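You operate a simulated robot arm through the tools that you are given. There is no shell and no other tool.

You run a simulated robot arm. Do the job below in one go: nothing can be reset, and whatever is moved stays where it is left.

TASK
Lay the green screen's sheet, a yellow thread and then the blue screen's sheet on the white stack.
Fine: turn the reel turntable to that colour; those screens go back, the stack's green lever ends home, the yellow screen keeps its sheet.

The check looks at the end state, three seconds after you hand in, the way a careful person would. Anything else that was tipped, shoved, dropped, spilled or broken makes it a failure. Flat cloth is picked up by pressing the open fingertips on it (5 to 10 N) and closing them slowly along it; thin cloth reads only 2 to 8 mm in the jaws.

THE ROBOT
A 7-joint arm with a two-finger parallel gripper, fixed in place. Base frame: the origin is at the foot of the arm, x ahead of it, y to its left, z up; the work surface is at about z = 0.78. Readings come in m, degrees, newtons and seconds.
With the tool pointing down near the work surface it reaches from about 0.44 to 0.92 m from the base axis. Its first joint turns from -143.0 to 143.0 degrees. Payload 3 kg.
The tool frame sits at the grasp point between the pads (the TCP): z along the fingers, y along the line on which they close. The tips reach 0.03 m beyond it. Largest opening 0.094 m; finger width 0.028, thickness 0.01; the body of the gripper, 0.05 by 0.096 m, starts 0.055 m behind the TCP.
Orientation is that of the tool frame in the base frame, as a unit quaternion [x, y, z, w]. With the fingers straight down and closing along the base's y, the tool's x points along the base's -x, its y along +y and its z along -z.

THE INTERFACE
- The arm moves only by the tool play_rows. Its arguments are lists of equal length, an entry for each row: "xyz": the shift along the base's x, y, z in units of 20 mm (1.0 is 20 mm), a list of three; "delta_rot": the turn, a rotation vector about the base's x, y, z in units of 5 degrees (1.0 is 5 degrees), a list of three; "hand": the gripper command, from -1 (fully open) to 1 (shut), values between in proportion. In form: {"xyz": [[dx, dy, dz], ...], "delta_rot": [[ax, ay, az], ...], "hand": [hand, ...]}. A call has 1 to 20 rows; each row shifts and turns the commanded pose from where the row before left it. A call with a number of a shift or a turn outside -1 to 1 is refused whole. Each row takes 0.2 s and may step no farther than 0.05 m and 8.6 degrees from the row before; otherwise, or with a gripper value out of range, the whole call is refused. A pose out of reach is approached as far as the arm can. The call stops where the force on the tool passes 70 N (or 10 N more than at its start, if that is more) or the arm is blocked; 0.2 s more then pass. The fingers move at their own pace (about 0.072 m/s each) and stop on an object; they squeeze with about 40 N. The grip force told is the motor's: it shows also when the fingers shut on nothing. Time passes only in rows, and 0.2 s behind the last, so rows that do not move let the fingers close. The reply holds the time, the measured pose of the TCP, the force on the tool along the base axes, the opening and the grip force, in the units named above and with some noise, with the torque about the TCP (base axes, N m) and any sound that the robot's microphone picked up, and new pictures: "views" is both (left out), scene, wrist or none.
- Cameras (640 x 400 px; columns grow to the right, rows downward): "scene" is fixed at [0.0619, 0.489, 1.3831]; the picture's right is [0.15, -0.99, 0.00], its down [-0.77, -0.11, -0.62] and it looks along [0.62, 0.09, -0.78] (base axes); focal length 214 px, centre (320, 200). "wrist" rides on the gripper at [0.076, 0.014, -0.103] in the tool frame; the picture's right is [-0.18, 0.98, 0.00], its down [-0.75, -0.14, -0.64] and it looks along [-0.63, -0.12, 0.77] (tool axes); focal length 243 px, centre (320, 200). There is no depth. A picture from a camera that has moved, and an enlarged one, comes with that camera's place and axes in the base frame and with its lens. The place of the scene camera against the robot may be out by one fixed shift of up to 0.025 m in any direction.
- inspect(camera, box): a new picture of the part [left, top, right, bottom] of that camera's present view, enlarged. The clock stands still meanwhile.
- hand_in(): hands the job in; it is judged then, once.

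Nothing tells you positions but the pictures and the camera data. Unless the task says otherwise, let go and move clear before handing in.

The tools are called after "Call:" by a JSON object that holds its "api" and its "payload". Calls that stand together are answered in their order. play_rows: Moves the arm, as the interface text tells. Its arguments: {"type":"object","properties":{"xyz":{"type":"array"},"delta_rot":{"type":"array"},"hand":{"type":"array"},"views":{"type":"string","enum":["both","scene","wrist","none"]}},"required":["xyz","delta_rot","hand"]} The other tools are called the same way: inspect (camera, box) takes an enlarged picture of a part of a camera's view; hand_in () hands the job in.

At the start:

```text
t: 0.0
tcp_pos: [0.4405, 0.3139, 1.1808]
orientation: [0.0, 1.0, 0.0, 0.0]
wrist_force: [0.2, -0.2, -0.5]
ft_torque: [0.02, -0.01, -0.01]
width: 0.0939
grasp_force: 0.1
```

scene: 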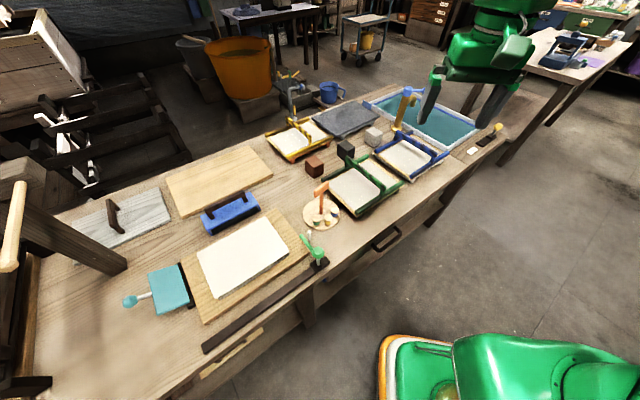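
wrist: 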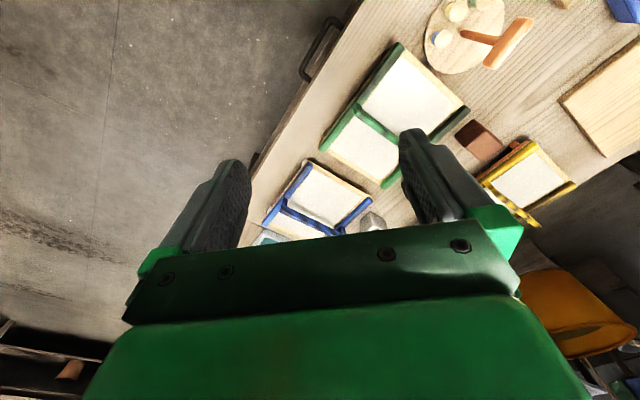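

I see a workbench with a white stack on a board, screens (green, blue, yellow), a small reel turntable, a green lever near the stack and a vat. I'll first look closely at every part before moving.

Call:
{"api": "inspect", "payload": {"camera": "scene", "box": [280, 160, 440, 260]}}

Call:
{"api": "inspect", "payload": {"camera": "scene", "box": [120, 180, 360, 330]}}

Call:
{"api": "inspect", "payload": {"camera": "scene", "box": [250, 70, 510, 220]}}

Call:
{"api": "inspect", "payload": {"camera": "wrist", "box": [240, 0, 640, 250]}}

```text
4.00 times, centred on (360, 210) of scene
camera zoom: at [0.0619, 0.489, 1.3831], right [0.15, -0.99, 0.0], down [-0.77, -0.11, -0.62], along [0.62, 0.09, -0.78], focal length 858 px, centre (160, 160)
```

zoom: 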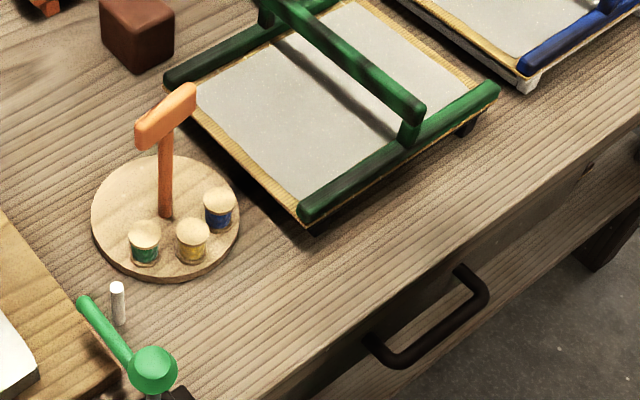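

```text
2.67 times, centred on (240, 255) of scene
camera zoom: at [0.0619, 0.489, 1.3831], right [0.15, -0.99, 0.0], down [-0.77, -0.11, -0.62], along [0.62, 0.09, -0.78], focal length 572 px, centre (533, 53)
```

zoom: 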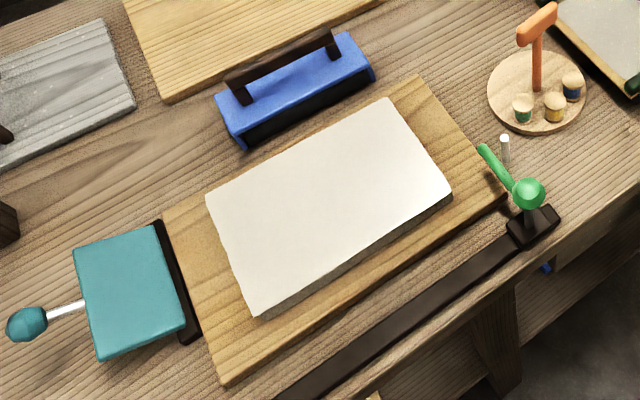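

```text
2.46 times, centred on (380, 145) of scene
camera zoom: at [0.0619, 0.489, 1.3831], right [0.15, -0.99, 0.0], down [-0.77, -0.11, -0.62], along [0.62, 0.09, -0.78], focal length 528 px, centre (172, 335)
```

zoom: 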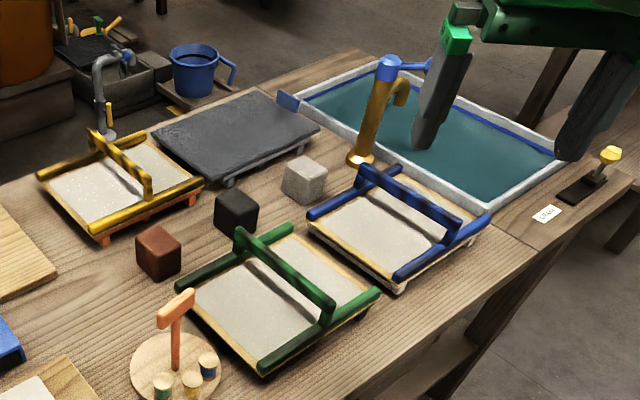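

```text
1.60 times, centred on (440, 125) of wrist
camera zoom: at [0.3655, 0.3282, 1.2833], right [0.18, 0.98, 0.0], down [0.75, -0.14, 0.64], along [0.63, -0.12, -0.77], focal length 388 px, centre (128, 320)
```

zoom: 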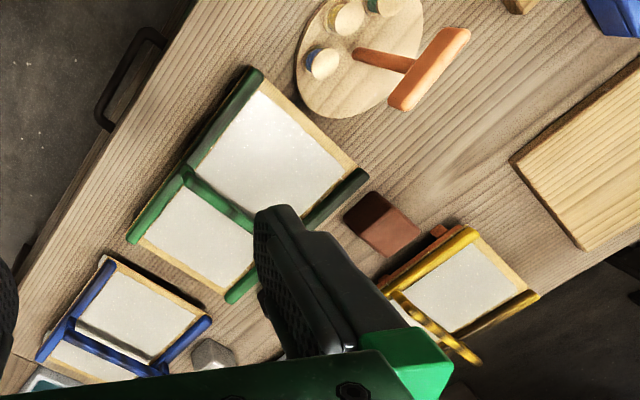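

The bench runs at about 45° to the base: screens sit around (0.55,0.42), the turntable at about (0.47,0.55), the stack at about (0.29,0.74) and the lever at about (0.33,0.54). Next I'll yaw the hand 45° and bring the wrist camera over the lever and turntable for a closer look.

Call:
{"api": "play_rows", "payload": {"xyz": [[-1, 0.5, -0.5], [-1, 0.5, -0.5], [-1, 0.5, -0.5], [-1, 0.5, -0.5], [-1, 0.5, -0.5], [-1, 0.5, -0.5], [-1, 0.5, -0.5], [-1, 0.5, -0.5], [-1, 0.3, -0.5], [-1, 0, -0.5], [-1, 0, -0.5], [0, 0, 0]], "delta_rot": [[0, 0, 1], [0, 0, 1], [0, 0, 1], [0, 0, 1], [0, 0, 1], [0, 0, 1], [0, 0, 1], [0, 0, 1], [0, 0, 1], [0, 0, 0], [0, 0, 0], [0, 0, 0]], "hand": [-1, -1, -1, -1, -1, -1, -1, -1, -1, -1, -1, -1]}}

```text
t: 2.6
tcp_pos: [0.2201, 0.3995, 1.0668]
orientation: [-0.38, 0.925, 0.002, -0.007]
wrist_force: [0.8, 0.6, -0.6]
ft_torque: [-0.01, -0.03, 0.01]
width: 0.0939
grasp_force: 0.1
camera wrist: at [0.1581, 0.3571, 1.1715], right [-0.56, 0.83, 0.01], down [0.64, 0.43, 0.63], along [0.52, 0.36, -0.77], focal length 243 px, centre (320, 200)
```

scene: 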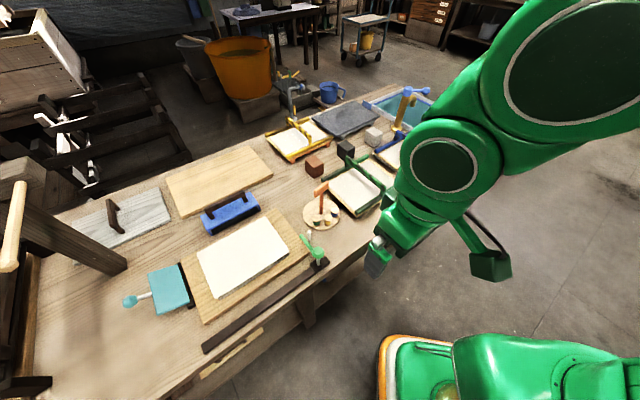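
wrist: 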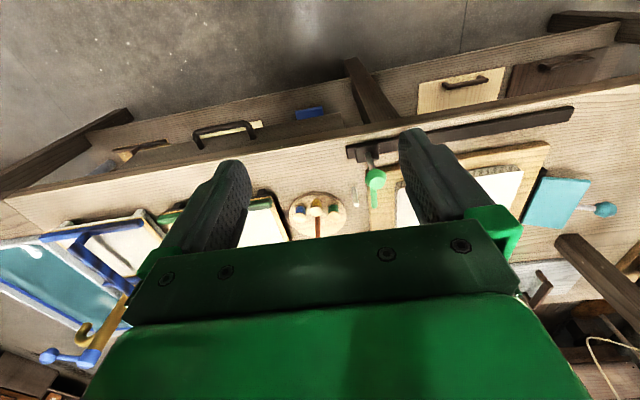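

The wrist picture is upside-down relative to the robot (its top is the near side), so I need the camera almost above the targets. I'll move over the lever and turntable at a safe height.

Call:
{"api": "play_rows", "payload": {"xyz": [[0.6, 1, 0], [0.6, 1, 0], [0.6, 1, 0], [0.6, 1, 0], [0.6, 1, 0], [0.6, 1, 0], [0, 0, 0]], "delta_rot": [[0, 0, 0], [0, 0, 0], [0, 0, 0], [0, 0, 0], [0, 0, 0], [0, 0, 0], [0, 0, 0]], "hand": [-1, -1, -1, -1, -1, -1, -1], "views": "wrist"}}

Call:
{"api": "inspect", "payload": {"camera": "wrist", "box": [200, 40, 440, 190]}}

```text
t: 4.2
tcp_pos: [0.2941, 0.5233, 1.0705]
orientation: [-0.383, 0.924, 0.0, 0.0]
wrist_force: [-0.4, -0.2, -0.4]
ft_torque: [-0.01, 0.01, 0.01]
width: 0.0939
grasp_force: 0.2
camera wrist: at [0.231, 0.4782, 1.1731], right [-0.56, 0.83, 0.0], down [0.63, 0.43, 0.64], along [0.53, 0.36, -0.77], focal length 243 px, centre (320, 200)
```

wrist: 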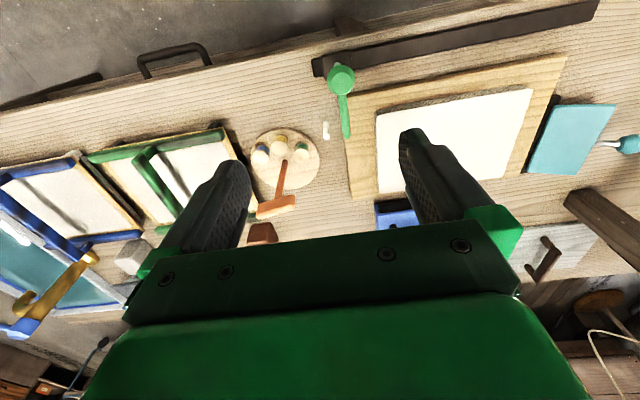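

```text
2.67 times, centred on (320, 115) of wrist
camera zoom: at [0.231, 0.4782, 1.1731], right [-0.56, 0.83, 0.0], down [0.63, 0.43, 0.64], along [0.53, 0.36, -0.77], focal length 647 px, centre (320, 427)
```

zoom: 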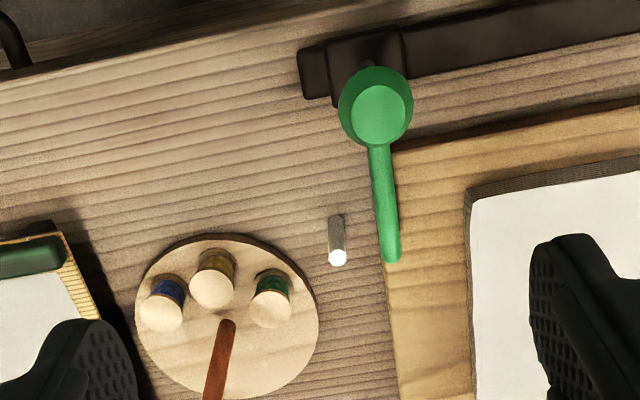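

The carriage with the green knob and arm sits at the near end of a dark rail beside the stack, the white post stands by the turntable, and the green reel currently faces that post. Next I'll look at the green and blue screens from close up.

Call:
{"api": "play_rows", "payload": {"xyz": [[1, -0.9, -0.3], [1, -0.9, -0.3], [1, -0.9, -0.3], [1, -0.9, -0.3], [1, -0.9, -0.3], [1, -0.9, -0.3], [1, -0.9, -0.3], [0.8, -0.7, -0.3], [0, 0, 0]], "delta_rot": [[0, 0, 0], [0, 0, 0], [0, 0, 0], [0, 0, 0], [0, 0, 0], [0, 0, 0], [0, 0, 0], [0, 0, 0], [0, 0, 0]], "hand": [-1, -1, -1, -1, -1, -1, -1, -1, -1], "views": "wrist"}}

Call:
{"api": "inspect", "payload": {"camera": "wrist", "box": [160, 0, 480, 200]}}

```text
t: 6.2
tcp_pos: [0.4511, 0.3787, 1.0206]
orientation: [-0.382, 0.924, -0.001, 0.0]
wrist_force: [0.4, 0.6, -0.9]
ft_torque: [0.01, -0.03, -0.01]
width: 0.094
grasp_force: 0.0
camera wrist: at [0.386, 0.335, 1.1243], right [-0.56, 0.83, 0.0], down [0.63, 0.43, 0.64], along [0.53, 0.36, -0.77], focal length 243 px, centre (320, 200)
```

wrist: 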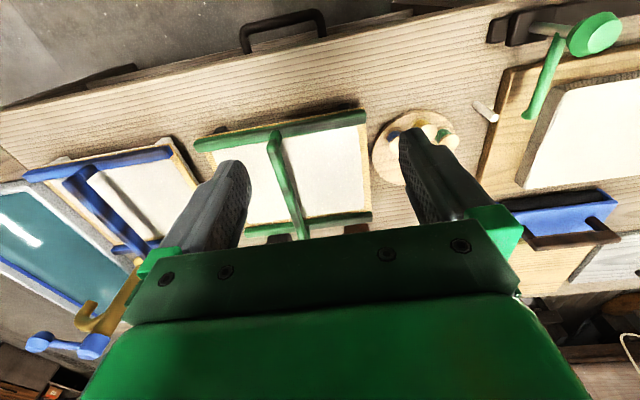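

```text
2.00 times, centred on (320, 100) of wrist
camera zoom: at [0.386, 0.335, 1.1243], right [-0.56, 0.83, 0.0], down [0.63, 0.43, 0.64], along [0.53, 0.36, -0.77], focal length 485 px, centre (320, 400)
```

zoom: 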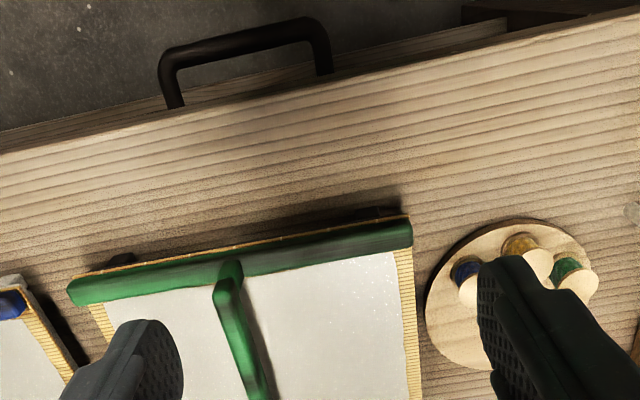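

The white area of the green screen lies between its two rails under the handle bar. I need to know whether the sheet is on top or beneath, so I'll zoom in from the scene camera on the feet and sides.

Call:
{"api": "inspect", "payload": {"camera": "scene", "box": [255, 105, 335, 170]}}

Call:
{"api": "inspect", "payload": {"camera": "scene", "box": [320, 155, 400, 225]}}

Call:
{"api": "inspect", "payload": {"camera": "scene", "box": [110, 240, 210, 330]}}

Call:
{"api": "inspect", "payload": {"camera": "scene", "box": [190, 210, 330, 300]}}

```text
6.15 times, centred on (295, 138) of scene
camera zoom: at [0.0619, 0.489, 1.3831], right [0.15, -0.99, 0.0], down [-0.77, -0.11, -0.62], along [0.62, 0.09, -0.78], focal length 1320 px, centre (474, 585)
```

zoom: 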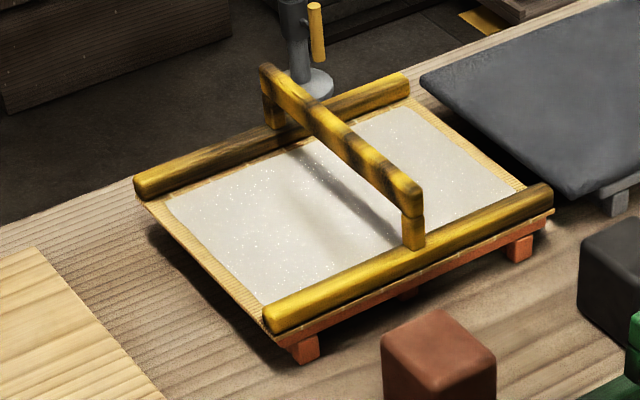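

```text
5.71 times, centred on (360, 190) of scene
camera zoom: at [0.0619, 0.489, 1.3831], right [0.15, -0.99, 0.0], down [-0.77, -0.11, -0.62], along [0.62, 0.09, -0.78], focal length 1226 px, centre (91, 257)
```

zoom: 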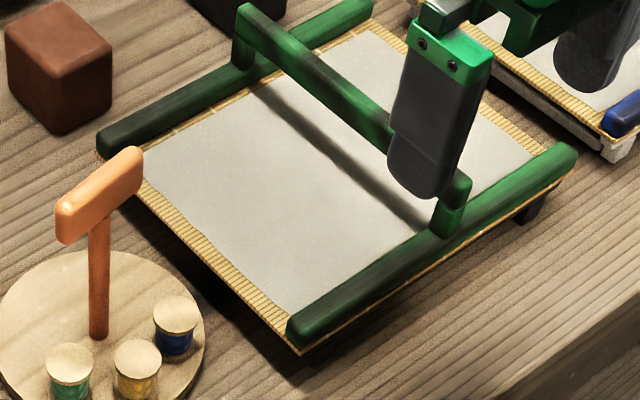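

```text
4.44 times, centred on (160, 285) of scene
camera zoom: at [0.0619, 0.489, 1.3831], right [0.15, -0.99, 0.0], down [-0.77, -0.11, -0.62], along [0.62, 0.09, -0.78], focal length 953 px, centre (1031, -178)
```

zoom: 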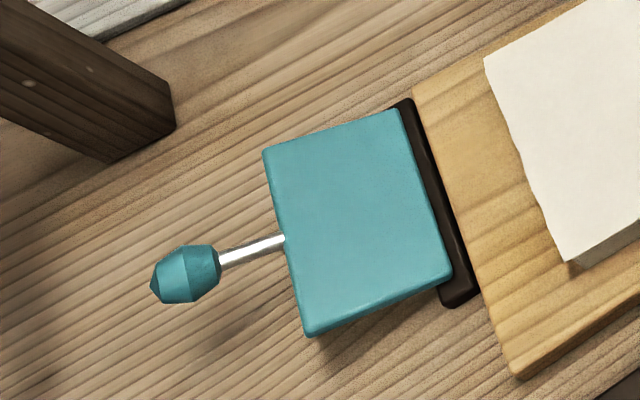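

```text
4.44 times, centred on (260, 255) of scene
camera zoom: at [0.0619, 0.489, 1.3831], right [0.15, -0.99, 0.0], down [-0.77, -0.11, -0.62], along [0.62, 0.09, -0.78], focal length 953 px, centre (587, -44)
```

zoom: 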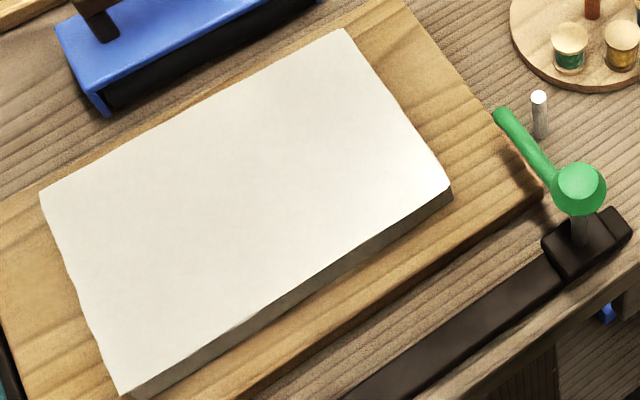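

The screens are bamboo mats with rails and a cross handle, each resting on its own small stand; the handle of the green one is near (0.58,0.42) at z≈0.87. I'll hover over it to measure it before grasping.

Call:
{"api": "play_rows", "payload": {"xyz": [[1, 0.3, -0.2], [1, 0.3, -0.2], [1, 0.3, -0.2], [1, 0.3, -0.2], [1, 0.3, -0.2], [1, 0.3, -0.2], [0.35, 0.1, -0.2], [0, 0, 0]], "delta_rot": [[0, 0, 0], [0, 0, 0], [0, 0, 0], [0, 0, 0], [0, 0, 0], [0, 0, 0], [0, 0, 0], [0, 0, 0]], "hand": [-1, -1, -1, -1, -1, -1, -1, -1], "views": "both"}}

Call:
{"api": "inspect", "payload": {"camera": "wrist", "box": [200, 40, 440, 190]}}

```text
t: 8.0
tcp_pos: [0.5754, 0.4172, 0.9928]
orientation: [-0.382, 0.924, 0.0, -0.001]
wrist_force: [-0.5, 0.3, 0.3]
ft_torque: [0.02, -0.01, -0.02]
width: 0.0941
grasp_force: 0.1
camera wrist: at [0.5124, 0.3735, 1.0969], right [-0.56, 0.83, 0.0], down [0.63, 0.43, 0.64], along [0.53, 0.36, -0.77], focal length 243 px, centre (320, 200)
```

scene: 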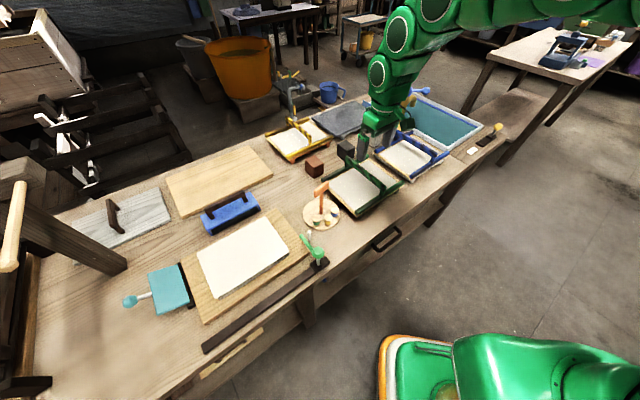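
wrist: 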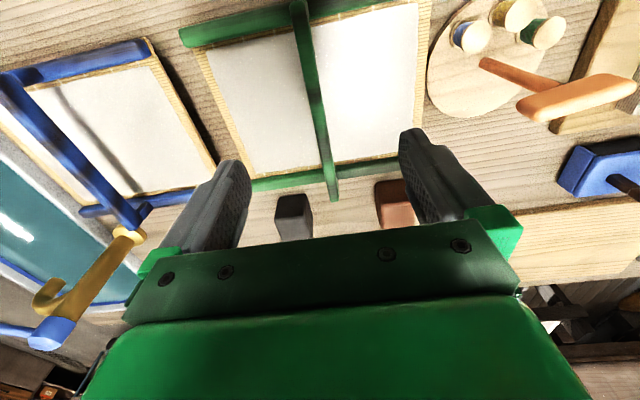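

```text
2.67 times, centred on (320, 115) of wrist
camera zoom: at [0.5124, 0.3735, 1.0969], right [-0.56, 0.83, 0.0], down [0.63, 0.43, 0.64], along [0.53, 0.36, -0.77], focal length 647 px, centre (320, 427)
```

zoom: 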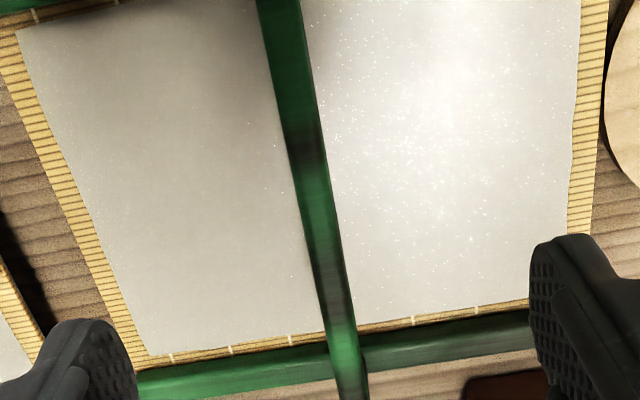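

The white post top triangulates to (0.359,0.576,0.83), and the green handle seems lower than I assumed. I'll go down a little over the handle for a second view to triangulate its height.

Call:
{"api": "play_rows", "payload": {"xyz": [[0, 0, -1], [0, 0, -1], [0, 0, -1], [0, 0, 0]], "delta_rot": [[0, 0, 0], [0, 0, 0], [0, 0, 0], [0, 0, 0]], "hand": [-1, -1, -1, -1], "views": "wrist"}}

Call:
{"api": "inspect", "payload": {"camera": "wrist", "box": [200, 90, 440, 240]}}

```text
t: 9.0
tcp_pos: [0.5765, 0.4176, 0.9348]
orientation: [-0.383, 0.924, 0.0, -0.001]
wrist_force: [-0.1, 1.0, -0.4]
ft_torque: [0.0, 0.02, -0.04]
width: 0.0937
grasp_force: 0.0
camera wrist: at [0.5129, 0.3739, 1.0381], right [-0.56, 0.83, 0.0], down [0.63, 0.43, 0.64], along [0.53, 0.36, -0.77], focal length 243 px, centre (320, 200)
```

wrist: 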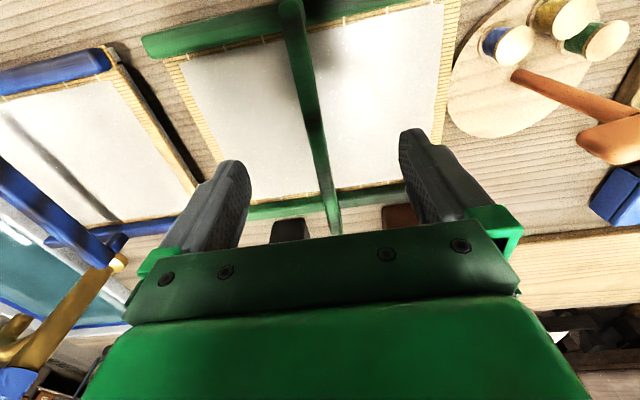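

```text
2.67 times, centred on (320, 165) of wrist
camera zoom: at [0.5129, 0.3739, 1.0381], right [-0.56, 0.83, 0.0], down [0.63, 0.43, 0.64], along [0.53, 0.36, -0.77], focal length 647 px, centre (320, 293)
```

zoom: 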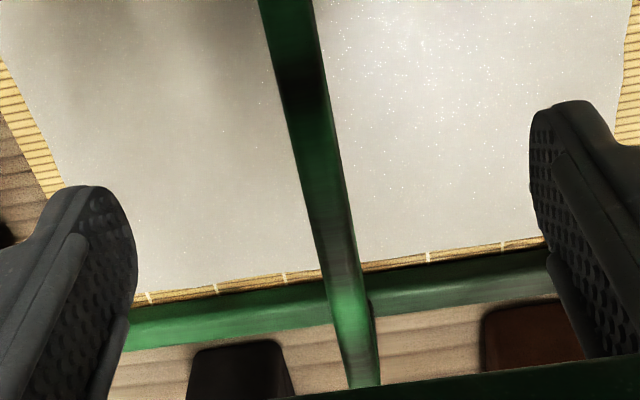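

The green screen is square to the gripper at 45°, its mat at z≈0.815, the handle bar's centre at about (0.594,0.430) and z≈0.865. I'll centre over the bar and lower most of the way to check the fit.

Call:
{"api": "play_rows", "payload": {"xyz": [[0.9, 0.6, 0], [0, 0, -0.5], [0, 0, -0.5], [0, 0, -0.5], [0, 0, -0.5], [0, 0, 0]], "delta_rot": [[0, 0, 0], [0, 0, 0], [0, 0, 0], [0, 0, 0], [0, 0, 0], [0, 0, 0]], "hand": [-1, -1, -1, -1, -1, -1], "views": "both"}}

Call:
{"api": "inspect", "payload": {"camera": "wrist", "box": [200, 100, 440, 250]}}

Call:
{"api": "inspect", "payload": {"camera": "scene", "box": [320, 130, 440, 225]}}

```text
t: 10.4
tcp_pos: [0.5953, 0.4298, 0.8934]
orientation: [-0.382, 0.924, 0.001, 0.0]
wrist_force: [0.9, 0.1, -0.3]
ft_torque: [0.0, 0.02, 0.03]
width: 0.0937
grasp_force: 0.1
camera wrist: at [0.5313, 0.3855, 0.998], right [-0.56, 0.83, 0.0], down [0.63, 0.43, 0.64], along [0.53, 0.36, -0.77], focal length 243 px, centre (320, 200)
```

scene: 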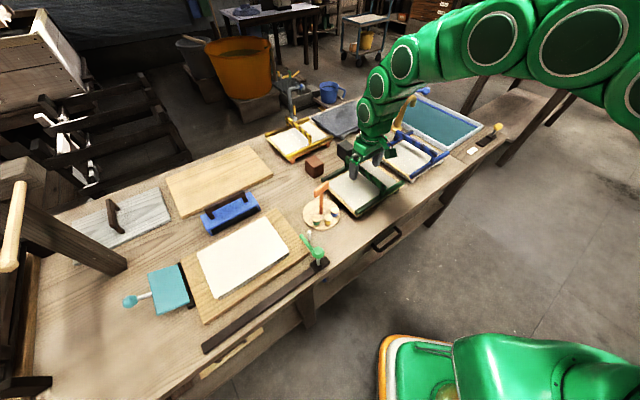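
wrist: 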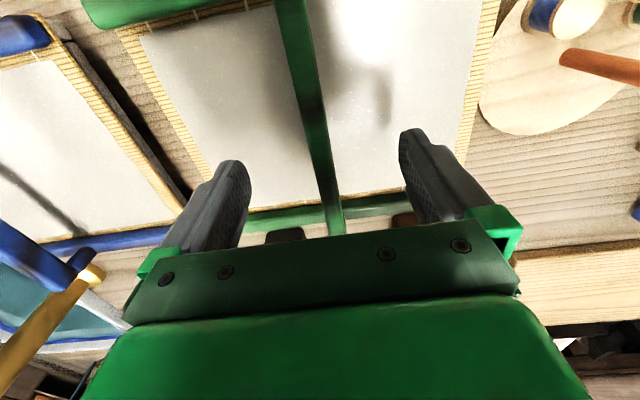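

```text
2.67 times, centred on (320, 175) of wrist
camera zoom: at [0.5313, 0.3855, 0.998], right [-0.56, 0.83, 0.0], down [0.63, 0.43, 0.64], along [0.53, 0.36, -0.77], focal length 647 px, centre (320, 267)
```

zoom: 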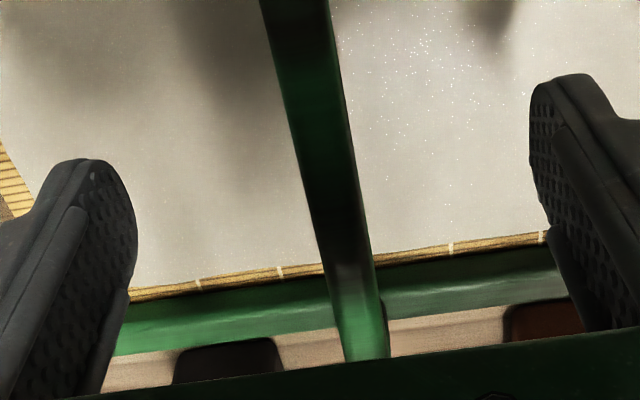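

```text
4.21 times, centred on (380, 178) of scene
camera zoom: at [0.0619, 0.489, 1.3831], right [0.15, -0.99, 0.0], down [-0.77, -0.11, -0.62], along [0.62, 0.09, -0.78], focal length 903 px, centre (67, 295)
```

zoom: 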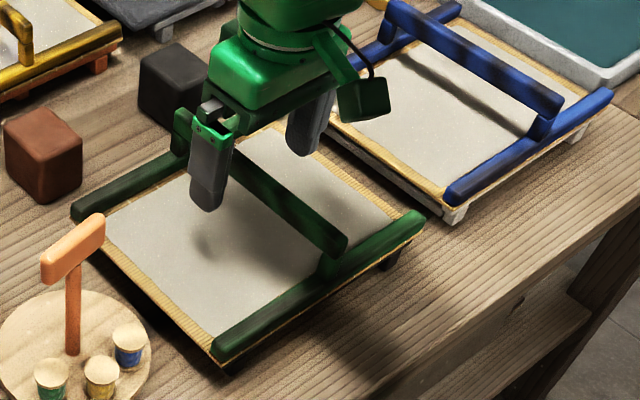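

The bar is centred between the fingers. I'll lower about 25 mm so the pads straddle the bar, then close on it without lifting.

Call:
{"api": "play_rows", "payload": {"xyz": [[0, 0, -0.6], [0, 0, -0.65], [0, 0, 0], [0, 0, 0], [0, 0, 0], [0, 0, 0], [0, 0, 0], [0, 0, 0]], "delta_rot": [[0, 0, 0], [0, 0, 0], [0, 0, 0], [0, 0, 0], [0, 0, 0], [0, 0, 0], [0, 0, 0], [0, 0, 0]], "hand": [-1, -1, -1, 0, 0.5, 1, 1, 1], "views": "both"}}

Call:
{"api": "inspect", "payload": {"camera": "scene", "box": [320, 130, 440, 225]}}

```text
t: 12.2
tcp_pos: [0.5931, 0.4312, 0.8702]
orientation: [-0.382, 0.924, 0.0, -0.001]
wrist_force: [0.5, 1.0, 1.0]
ft_torque: [0.0, -0.03, -0.03]
width: 0.0158
grasp_force: 39.9
camera wrist: at [0.5303, 0.3865, 0.9733], right [-0.56, 0.83, 0.0], down [0.63, 0.43, 0.64], along [0.53, 0.36, -0.77], focal length 243 px, centre (320, 200)
```

scene: 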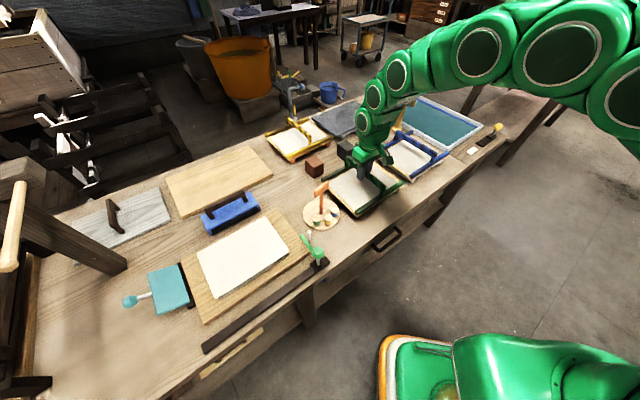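
wrist: 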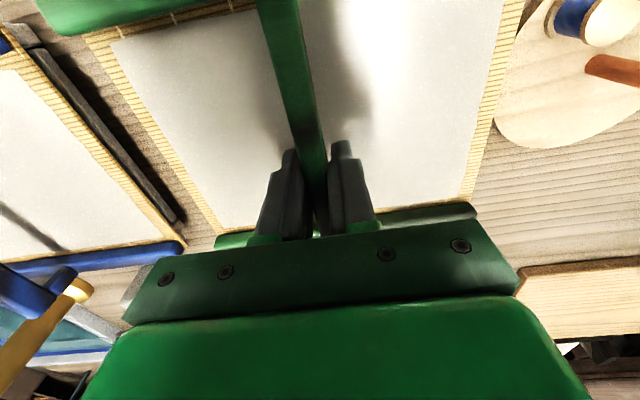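

```text
4.21 times, centred on (380, 178) of scene
camera zoom: at [0.0619, 0.489, 1.3831], right [0.15, -0.99, 0.0], down [-0.77, -0.11, -0.62], along [0.62, 0.09, -0.78], focal length 903 px, centre (67, 295)
```

zoom: 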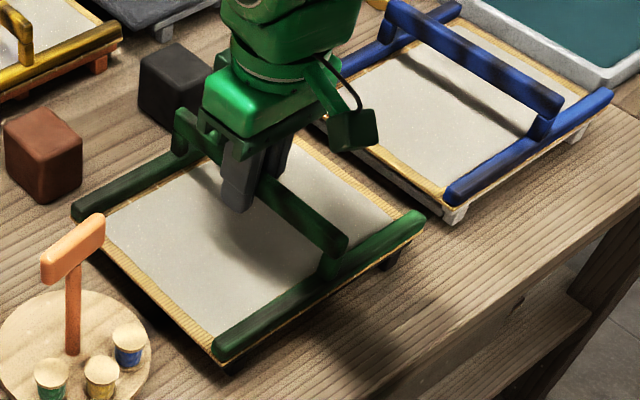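

The bar is gripped (16 mm wide) with the home grasp pose at commanded (0.5935, 0.4299, 0.8698). I'll lift the green screen straight up about 6 cm and check the stand and screen.

Call:
{"api": "play_rows", "payload": {"xyz": [[0, 0, 0.25], [0, 0, 0.25], [0, 0, 0.5], [0, 0, 0.5], [0, 0, 0.5], [0, 0, 0.5], [0, 0, 0.5], [0, 0, 0]], "delta_rot": [[0, 0, 0], [0, 0, 0], [0, 0, 0], [0, 0, 0], [0, 0, 0], [0, 0, 0], [0, 0, 0], [0, 0, 0]], "hand": [1, 1, 1, 1, 1, 1, 1, 1], "views": "both"}}

Call:
{"api": "inspect", "payload": {"camera": "scene", "box": [310, 110, 450, 225]}}

```text
t: 14.0
tcp_pos: [0.595, 0.4288, 0.9292]
orientation: [-0.383, 0.924, 0.0, 0.0]
wrist_force: [-0.1, -0.9, -1.5]
ft_torque: [0.03, 0.0, -0.01]
width: 0.0155
grasp_force: 39.6
camera wrist: at [0.5308, 0.3853, 1.032], right [-0.56, 0.83, 0.0], down [0.63, 0.43, 0.64], along [0.53, 0.36, -0.77], focal length 243 px, centre (320, 200)
```

scene: 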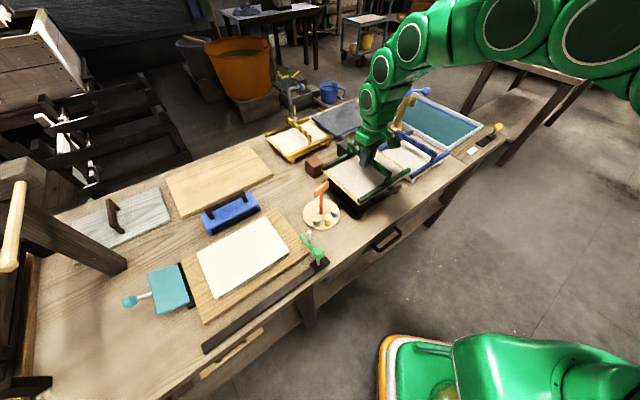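
wrist: 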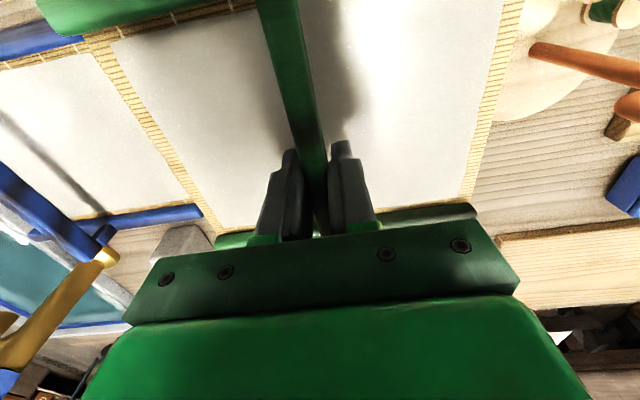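

```text
3.48 times, centred on (380, 168) of scene
camera zoom: at [0.0619, 0.489, 1.3831], right [0.15, -0.99, 0.0], down [-0.77, -0.11, -0.62], along [0.62, 0.09, -0.78], focal length 746 px, centre (111, 313)
```

zoom: 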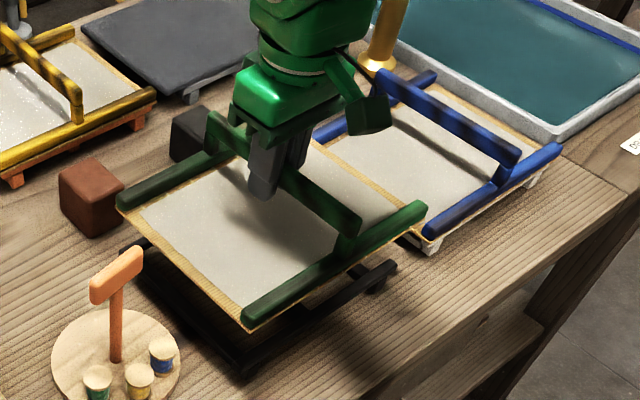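

The screen lifts cleanly off its black stand, weighing very little. The turntable's T-handle (top z≈0.92) lies in the path to the stack, so I'll rise to z≈1.08 first and then travel along the bench to over the stack.

Call:
{"api": "play_rows", "payload": {"xyz": [[0, 0, 0.7], [0, 0, 1], [0, 0, 1], [0, 0, 1], [0, 0, 1], [0, 0, 1], [0, 0, 1], [0, 0, 0.8], [0, 0, 0]], "delta_rot": [[0, 0, 0], [0, 0, 0], [0, 0, 0], [0, 0, 0], [0, 0, 0], [0, 0, 0], [0, 0, 0], [0, 0, 0], [0, 0, 0]], "hand": [1, 1, 1, 1, 1, 1, 1, 1, 1], "views": "scene"}}

Call:
{"api": "play_rows", "payload": {"xyz": [[-0.4, 0.4, 0], [-0.8, 0.8, 0], [-0.8, 0.8, 0], [-0.8, 0.8, 0], [-0.8, 0.8, 0], [-0.8, 0.8, 0], [-0.8, 0.8, 0], [-0.8, 0.8, 0], [-0.8, 0.8, 0], [-0.8, 0.8, 0], [-0.4, 0.4, 0], [0, 0, 0]], "delta_rot": [[0, 0, 0], [0, 0, 0], [0, 0, 0], [0, 0, 0], [0, 0, 0], [0, 0, 0], [0, 0, 0], [0, 0, 0], [0, 0, 0], [0, 0, 0], [0, 0, 0], [0, 0, 0]], "hand": [1, 1, 1, 1, 1, 1, 1, 1, 1, 1, 1, 1], "views": "both"}}

```text
t: 16.0
tcp_pos: [0.5937, 0.4283, 1.0792]
orientation: [-0.382, 0.924, 0.0, 0.001]
wrist_force: [0.3, -0.8, -2.2]
ft_torque: [-0.01, 0.03, -0.01]
width: 0.0154
grasp_force: 40.6
```

scene: 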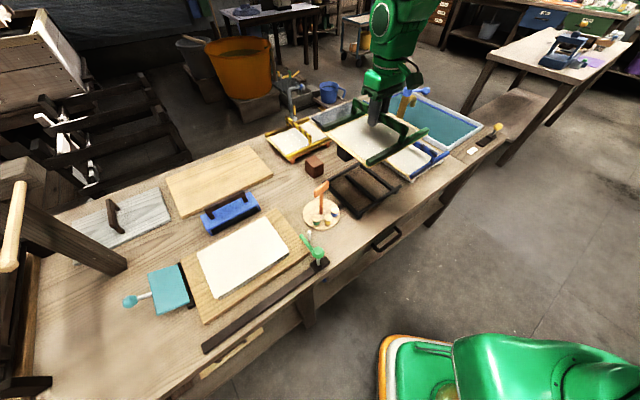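

```text
t: 18.6
tcp_pos: [0.4339, 0.589, 1.0794]
orientation: [-0.382, 0.924, 0.0, 0.0]
wrist_force: [-0.1, 0.1, -1.8]
ft_torque: [0.01, 0.0, -0.01]
width: 0.0154
grasp_force: 40.1
camera wrist: at [0.3712, 0.5459, 1.1826], right [-0.56, 0.83, 0.0], down [0.63, 0.43, 0.64], along [0.53, 0.36, -0.77], focal length 243 px, centre (320, 200)
```

scene: 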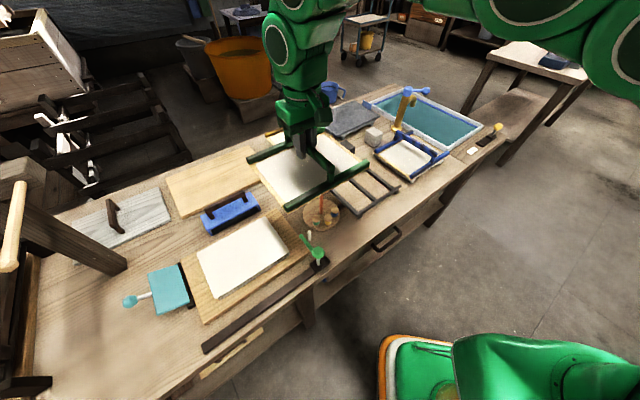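
wrist: 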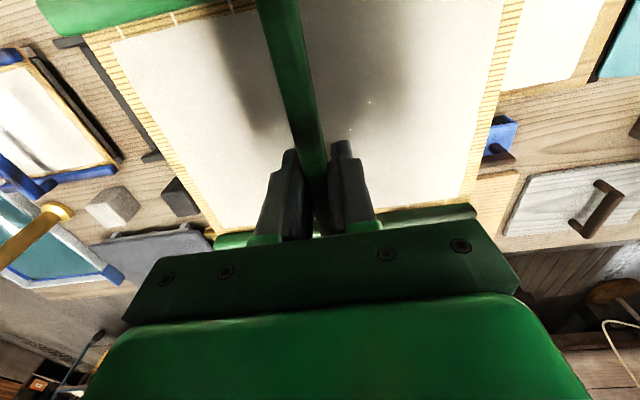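

Travel is going fine, with the screen level and clear above the turntable. I'll continue the second half of the traverse to above the stack.

Call:
{"api": "play_rows", "payload": {"xyz": [[-0.4, 0.4, 0], [-0.8, 0.8, 0], [-0.8, 0.8, 0], [-0.8, 0.8, 0], [-0.8, 0.8, 0], [-0.8, 0.8, 0], [-0.8, 0.8, 0], [-0.8, 0.8, 0], [-0.8, 0.8, 0], [-0.8, 0.8, 0], [-0.37, 0.5, 0], [0, 0, 0], [0, 0, 0]], "delta_rot": [[0, 0, 0], [0, 0, 0], [0, 0, 0], [0, 0, 0], [0, 0, 0], [0, 0, 0], [0, 0, 0], [0, 0, 0], [0, 0, 0], [0, 0, 0], [0, 0, 0], [0, 0, 0], [0, 0, 0]], "hand": [1, 1, 1, 1, 1, 1, 1, 1, 1, 1, 1, 1, 1], "views": "both"}}

Call:
{"api": "inspect", "payload": {"camera": "scene", "box": [140, 170, 340, 330]}}

```text
t: 21.4
tcp_pos: [0.2765, 0.7508, 1.0786]
orientation: [-0.383, 0.924, 0.0, -0.001]
wrist_force: [0.8, -0.3, -1.3]
ft_torque: [-0.02, 0.01, 0.03]
width: 0.0157
grasp_force: 40.1
camera wrist: at [0.2112, 0.7075, 1.1817], right [-0.56, 0.83, 0.0], down [0.63, 0.43, 0.64], along [0.53, 0.36, -0.77], focal length 243 px, centre (320, 200)
```

scene: 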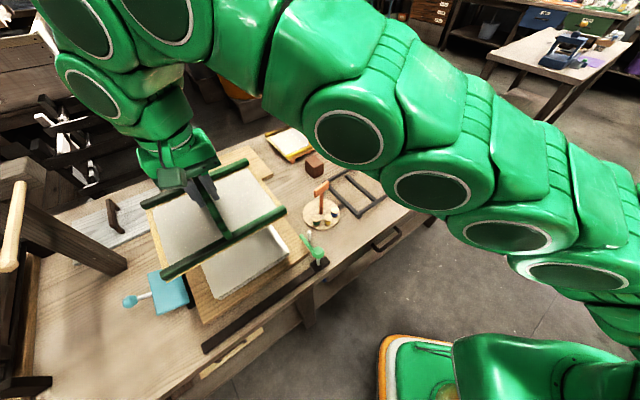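
wrist: 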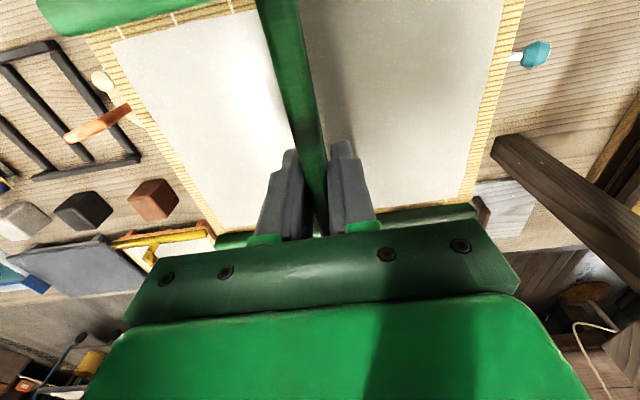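

```text
2.50 times, centred on (240, 250) of scene
camera zoom: at [0.0619, 0.489, 1.3831], right [0.15, -0.99, 0.0], down [-0.77, -0.11, -0.62], along [0.62, 0.09, -0.78], focal length 536 px, centre (520, 75)
```

zoom: 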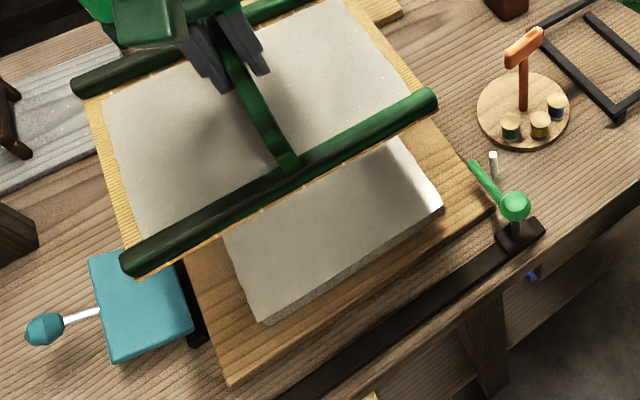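

The green screen is hovering above the stack, aligned with it. I'll lower it to just a few centimetres above and check alignment against the stack edges.

Call:
{"api": "play_rows", "payload": {"xyz": [[0, 0, -0.6], [0, 0, -1], [0, 0, -1], [0, 0, -1], [0, 0, -1], [0, 0, -1], [0, 0, -1], [0, 0, -0.6], [0, 0, -0.3], [0, 0, 0]], "delta_rot": [[0, 0, 0], [0, 0, 0], [0, 0, 0], [0, 0, 0], [0, 0, 0], [0, 0, 0], [0, 0, 0], [0, 0, 0], [0, 0, 0], [0, 0, 0]], "hand": [1, 1, 1, 1, 1, 1, 1, 1, 1, 1], "views": "both"}}

Call:
{"api": "inspect", "payload": {"camera": "scene", "box": [140, 170, 340, 330]}}

```text
t: 23.6
tcp_pos: [0.2743, 0.7523, 0.9308]
orientation: [-0.382, 0.924, 0.001, 0.0]
wrist_force: [-0.2, 0.0, -1.4]
ft_torque: [0.0, -0.05, 0.0]
width: 0.0156
grasp_force: 40.0
camera wrist: at [0.2109, 0.7085, 1.0331], right [-0.56, 0.83, 0.0], down [0.63, 0.43, 0.64], along [0.53, 0.36, -0.77], focal length 243 px, centre (320, 200)
```

scene: 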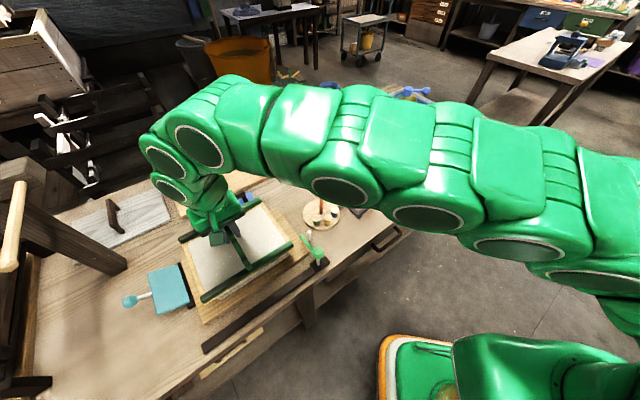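
wrist: 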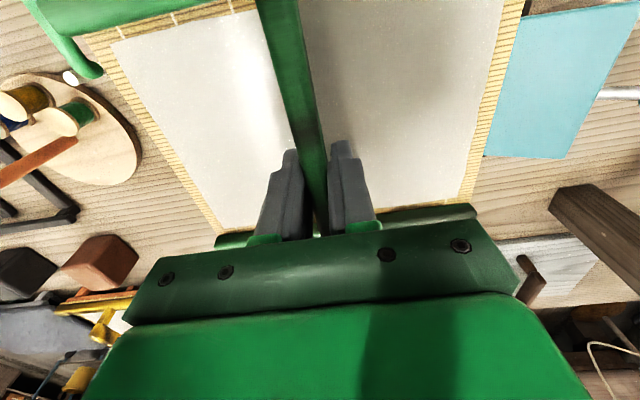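

```text
2.50 times, centred on (240, 250) of scene
camera zoom: at [0.0619, 0.489, 1.3831], right [0.15, -0.99, 0.0], down [-0.77, -0.11, -0.62], along [0.62, 0.09, -0.78], focal length 536 px, centre (520, 75)
```

zoom: 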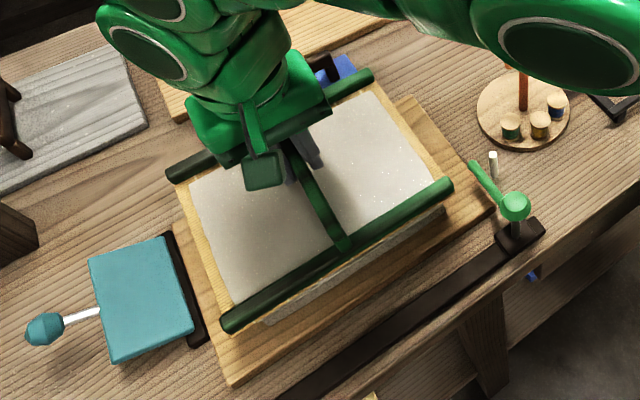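

Alignment matches my estimate to within 3 mm and the screen is clear of the lever tip. I'll lower in small steps now, watching the contact force.

Call:
{"api": "play_rows", "payload": {"xyz": [[0, 0, -0.5], [0, 0, -0.5], [0, 0, -0.4], [0, 0, -0.2], [0, 0, 0]], "delta_rot": [[0, 0, 0], [0, 0, 0], [0, 0, 0], [0, 0, 0], [0, 0, 0]], "hand": [1, 1, 1, 1, 1], "views": "none"}}

Call:
{"api": "play_rows", "payload": {"xyz": [[0, 0, -0.15], [0, 0, -0.15], [0, 0, 0]], "delta_rot": [[0, 0, 0], [0, 0, 0], [0, 0, 0]], "hand": [1, 1, 1], "views": "scene"}}

Call:
{"api": "inspect", "payload": {"camera": "scene", "box": [140, 170, 340, 330]}}

```text
t: 24.8
tcp_pos: [0.2741, 0.7513, 0.8973]
orientation: [-0.383, 0.924, -0.001, 0.0]
wrist_force: [-0.2, 0.3, -1.6]
ft_torque: [-0.02, 0.01, -0.02]
width: 0.0154
grasp_force: 40.3
```

```text
t: 25.6
tcp_pos: [0.274, 0.7518, 0.8911]
orientation: [-0.383, 0.924, -0.001, 0.0]
wrist_force: [0.5, -0.5, -1.6]
ft_torque: [-0.02, 0.02, 0.05]
width: 0.0156
grasp_force: 40.3
```

scene: 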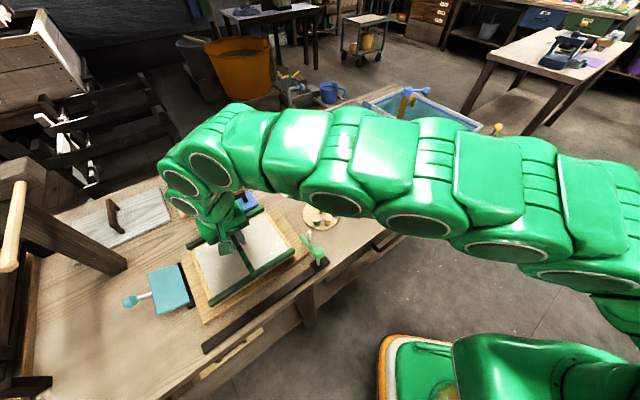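

```text
2.50 times, centred on (240, 250) of scene
camera zoom: at [0.0619, 0.489, 1.3831], right [0.15, -0.99, 0.0], down [-0.77, -0.11, -0.62], along [0.62, 0.09, -0.78], focal length 536 px, centre (520, 75)
```

zoom: 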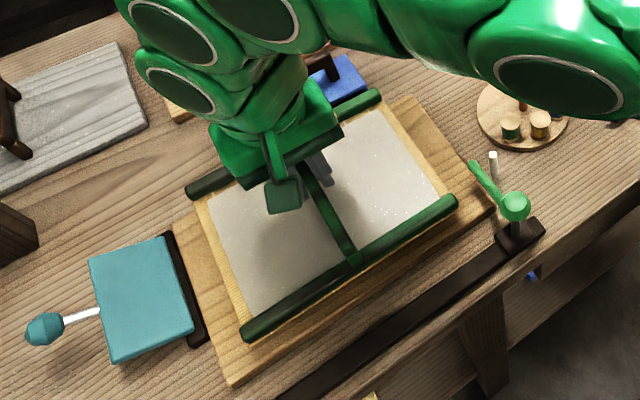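

No contact yet at TCP z=0.891, and the screen is well placed on the stack outline. I'll keep lowering in 2–3 mm steps until the force shows contact.

Call:
{"api": "play_rows", "payload": {"xyz": [[0, 0, -0.1], [0, 0, -0.1], [0, 0, 0]], "delta_rot": [[0, 0, 0], [0, 0, 0], [0, 0, 0]], "hand": [1, 1, 1], "views": "none"}}

Call:
{"api": "play_rows", "payload": {"xyz": [[0, 0, -0.1], [0, 0, -0.1], [0, 0, 0]], "delta_rot": [[0, 0, 0], [0, 0, 0], [0, 0, 0]], "hand": [1, 1, 1], "views": "none"}}

```text
t: 26.4
tcp_pos: [0.2751, 0.7518, 0.8868]
orientation: [-0.383, 0.924, 0.001, 0.0]
wrist_force: [-0.5, 0.1, -0.9]
ft_torque: [-0.01, 0.0, -0.02]
width: 0.0154
grasp_force: 40.3
```

```text
t: 27.2
tcp_pos: [0.2744, 0.7519, 0.8822]
orientation: [-0.382, 0.924, 0.0, 0.0]
wrist_force: [0.6, -0.9, -1.9]
ft_torque: [0.01, -0.02, 0.03]
width: 0.0153
grasp_force: 40.4
```

No contact yet at z=0.882; I continue down in 2 mm steps.

Call:
{"api": "play_rows", "payload": {"xyz": [[0, 0, -0.1], [0, 0, -0.1], [0, 0, 0]], "delta_rot": [[0, 0, 0], [0, 0, 0], [0, 0, 0]], "hand": [1, 1, 1], "views": "none"}}

Call:
{"api": "play_rows", "payload": {"xyz": [[0, 0, -0.1], [0, 0, -0.1], [0, 0, 0]], "delta_rot": [[0, 0, 0], [0, 0, 0], [0, 0, 0]], "hand": [1, 1, 1], "views": "none"}}

```text
t: 28.0
tcp_pos: [0.2746, 0.7523, 0.8809]
orientation: [-0.382, 0.924, 0.001, 0.002]
wrist_force: [2.7, -1.5, 38.6]
ft_torque: [0.0, -0.04, 0.03]
width: 0.0159
grasp_force: 40.2
```

```text
t: 28.8
tcp_pos: [0.2743, 0.7529, 0.8749]
orientation: [-0.383, 0.924, 0.001, 0.001]
wrist_force: [4.1, -4.2, 36.5]
ft_torque: [-0.05, 0.05, 0.04]
width: 0.0157
grasp_force: 40.2
```

The screen is pressed on the stack with about 37 N (the fingers slid a few mm on the bar, which is fine). I'll ease off, lift slowly, and see whether the sheet stayed behind.

Call:
{"api": "play_rows", "payload": {"xyz": [[0, 0, 0], [0, 0, 0.2], [0, 0, 0.2], [0, 0, 0.25], [0, 0, 0.25], [0, 0, 0.5], [0, 0, 0.5], [0, 0, 0.5], [0, 0, 0.5], [0, 0, 0]], "delta_rot": [[0, 0, 0], [0, 0, 0], [0, 0, 0], [0, 0, 0], [0, 0, 0], [0, 0, 0], [0, 0, 0], [0, 0, 0], [0, 0, 0], [0, 0, 0]], "hand": [1, 1, 1, 1, 1, 1, 1, 1, 1, 1], "views": "both"}}

Call:
{"api": "inspect", "payload": {"camera": "scene", "box": [140, 170, 340, 330]}}

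```text
t: 31.0
tcp_pos: [0.2754, 0.7524, 0.9332]
orientation: [-0.383, 0.924, 0.0, 0.0]
wrist_force: [-0.4, -0.1, -0.8]
ft_torque: [0.0, -0.02, 0.02]
width: 0.0155
grasp_force: 39.8
camera wrist: at [0.2114, 0.7088, 1.0358], right [-0.56, 0.83, 0.0], down [0.63, 0.43, 0.64], along [0.53, 0.36, -0.77], focal length 243 px, centre (320, 200)
```

scene: 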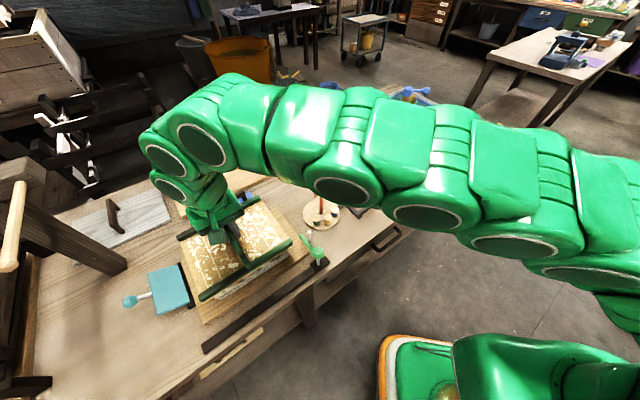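
wrist: 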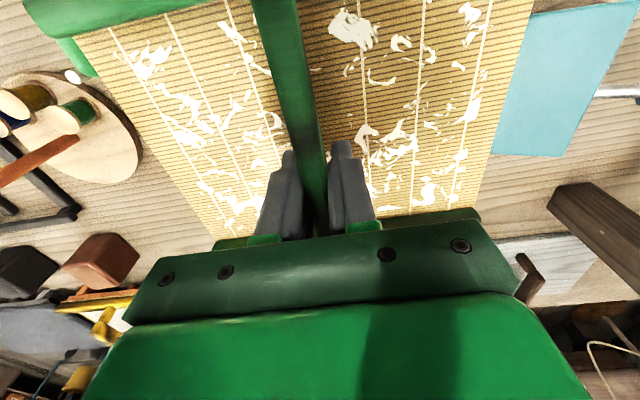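

```text
2.50 times, centred on (240, 250) of scene
camera zoom: at [0.0619, 0.489, 1.3831], right [0.15, -0.99, 0.0], down [-0.77, -0.11, -0.62], along [0.62, 0.09, -0.78], focal length 536 px, centre (520, 75)
```

zoom: 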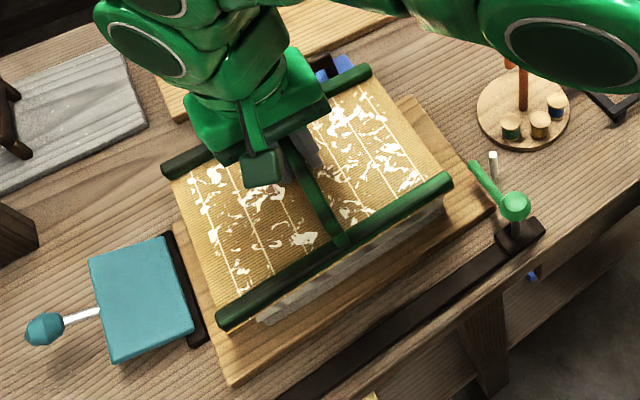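

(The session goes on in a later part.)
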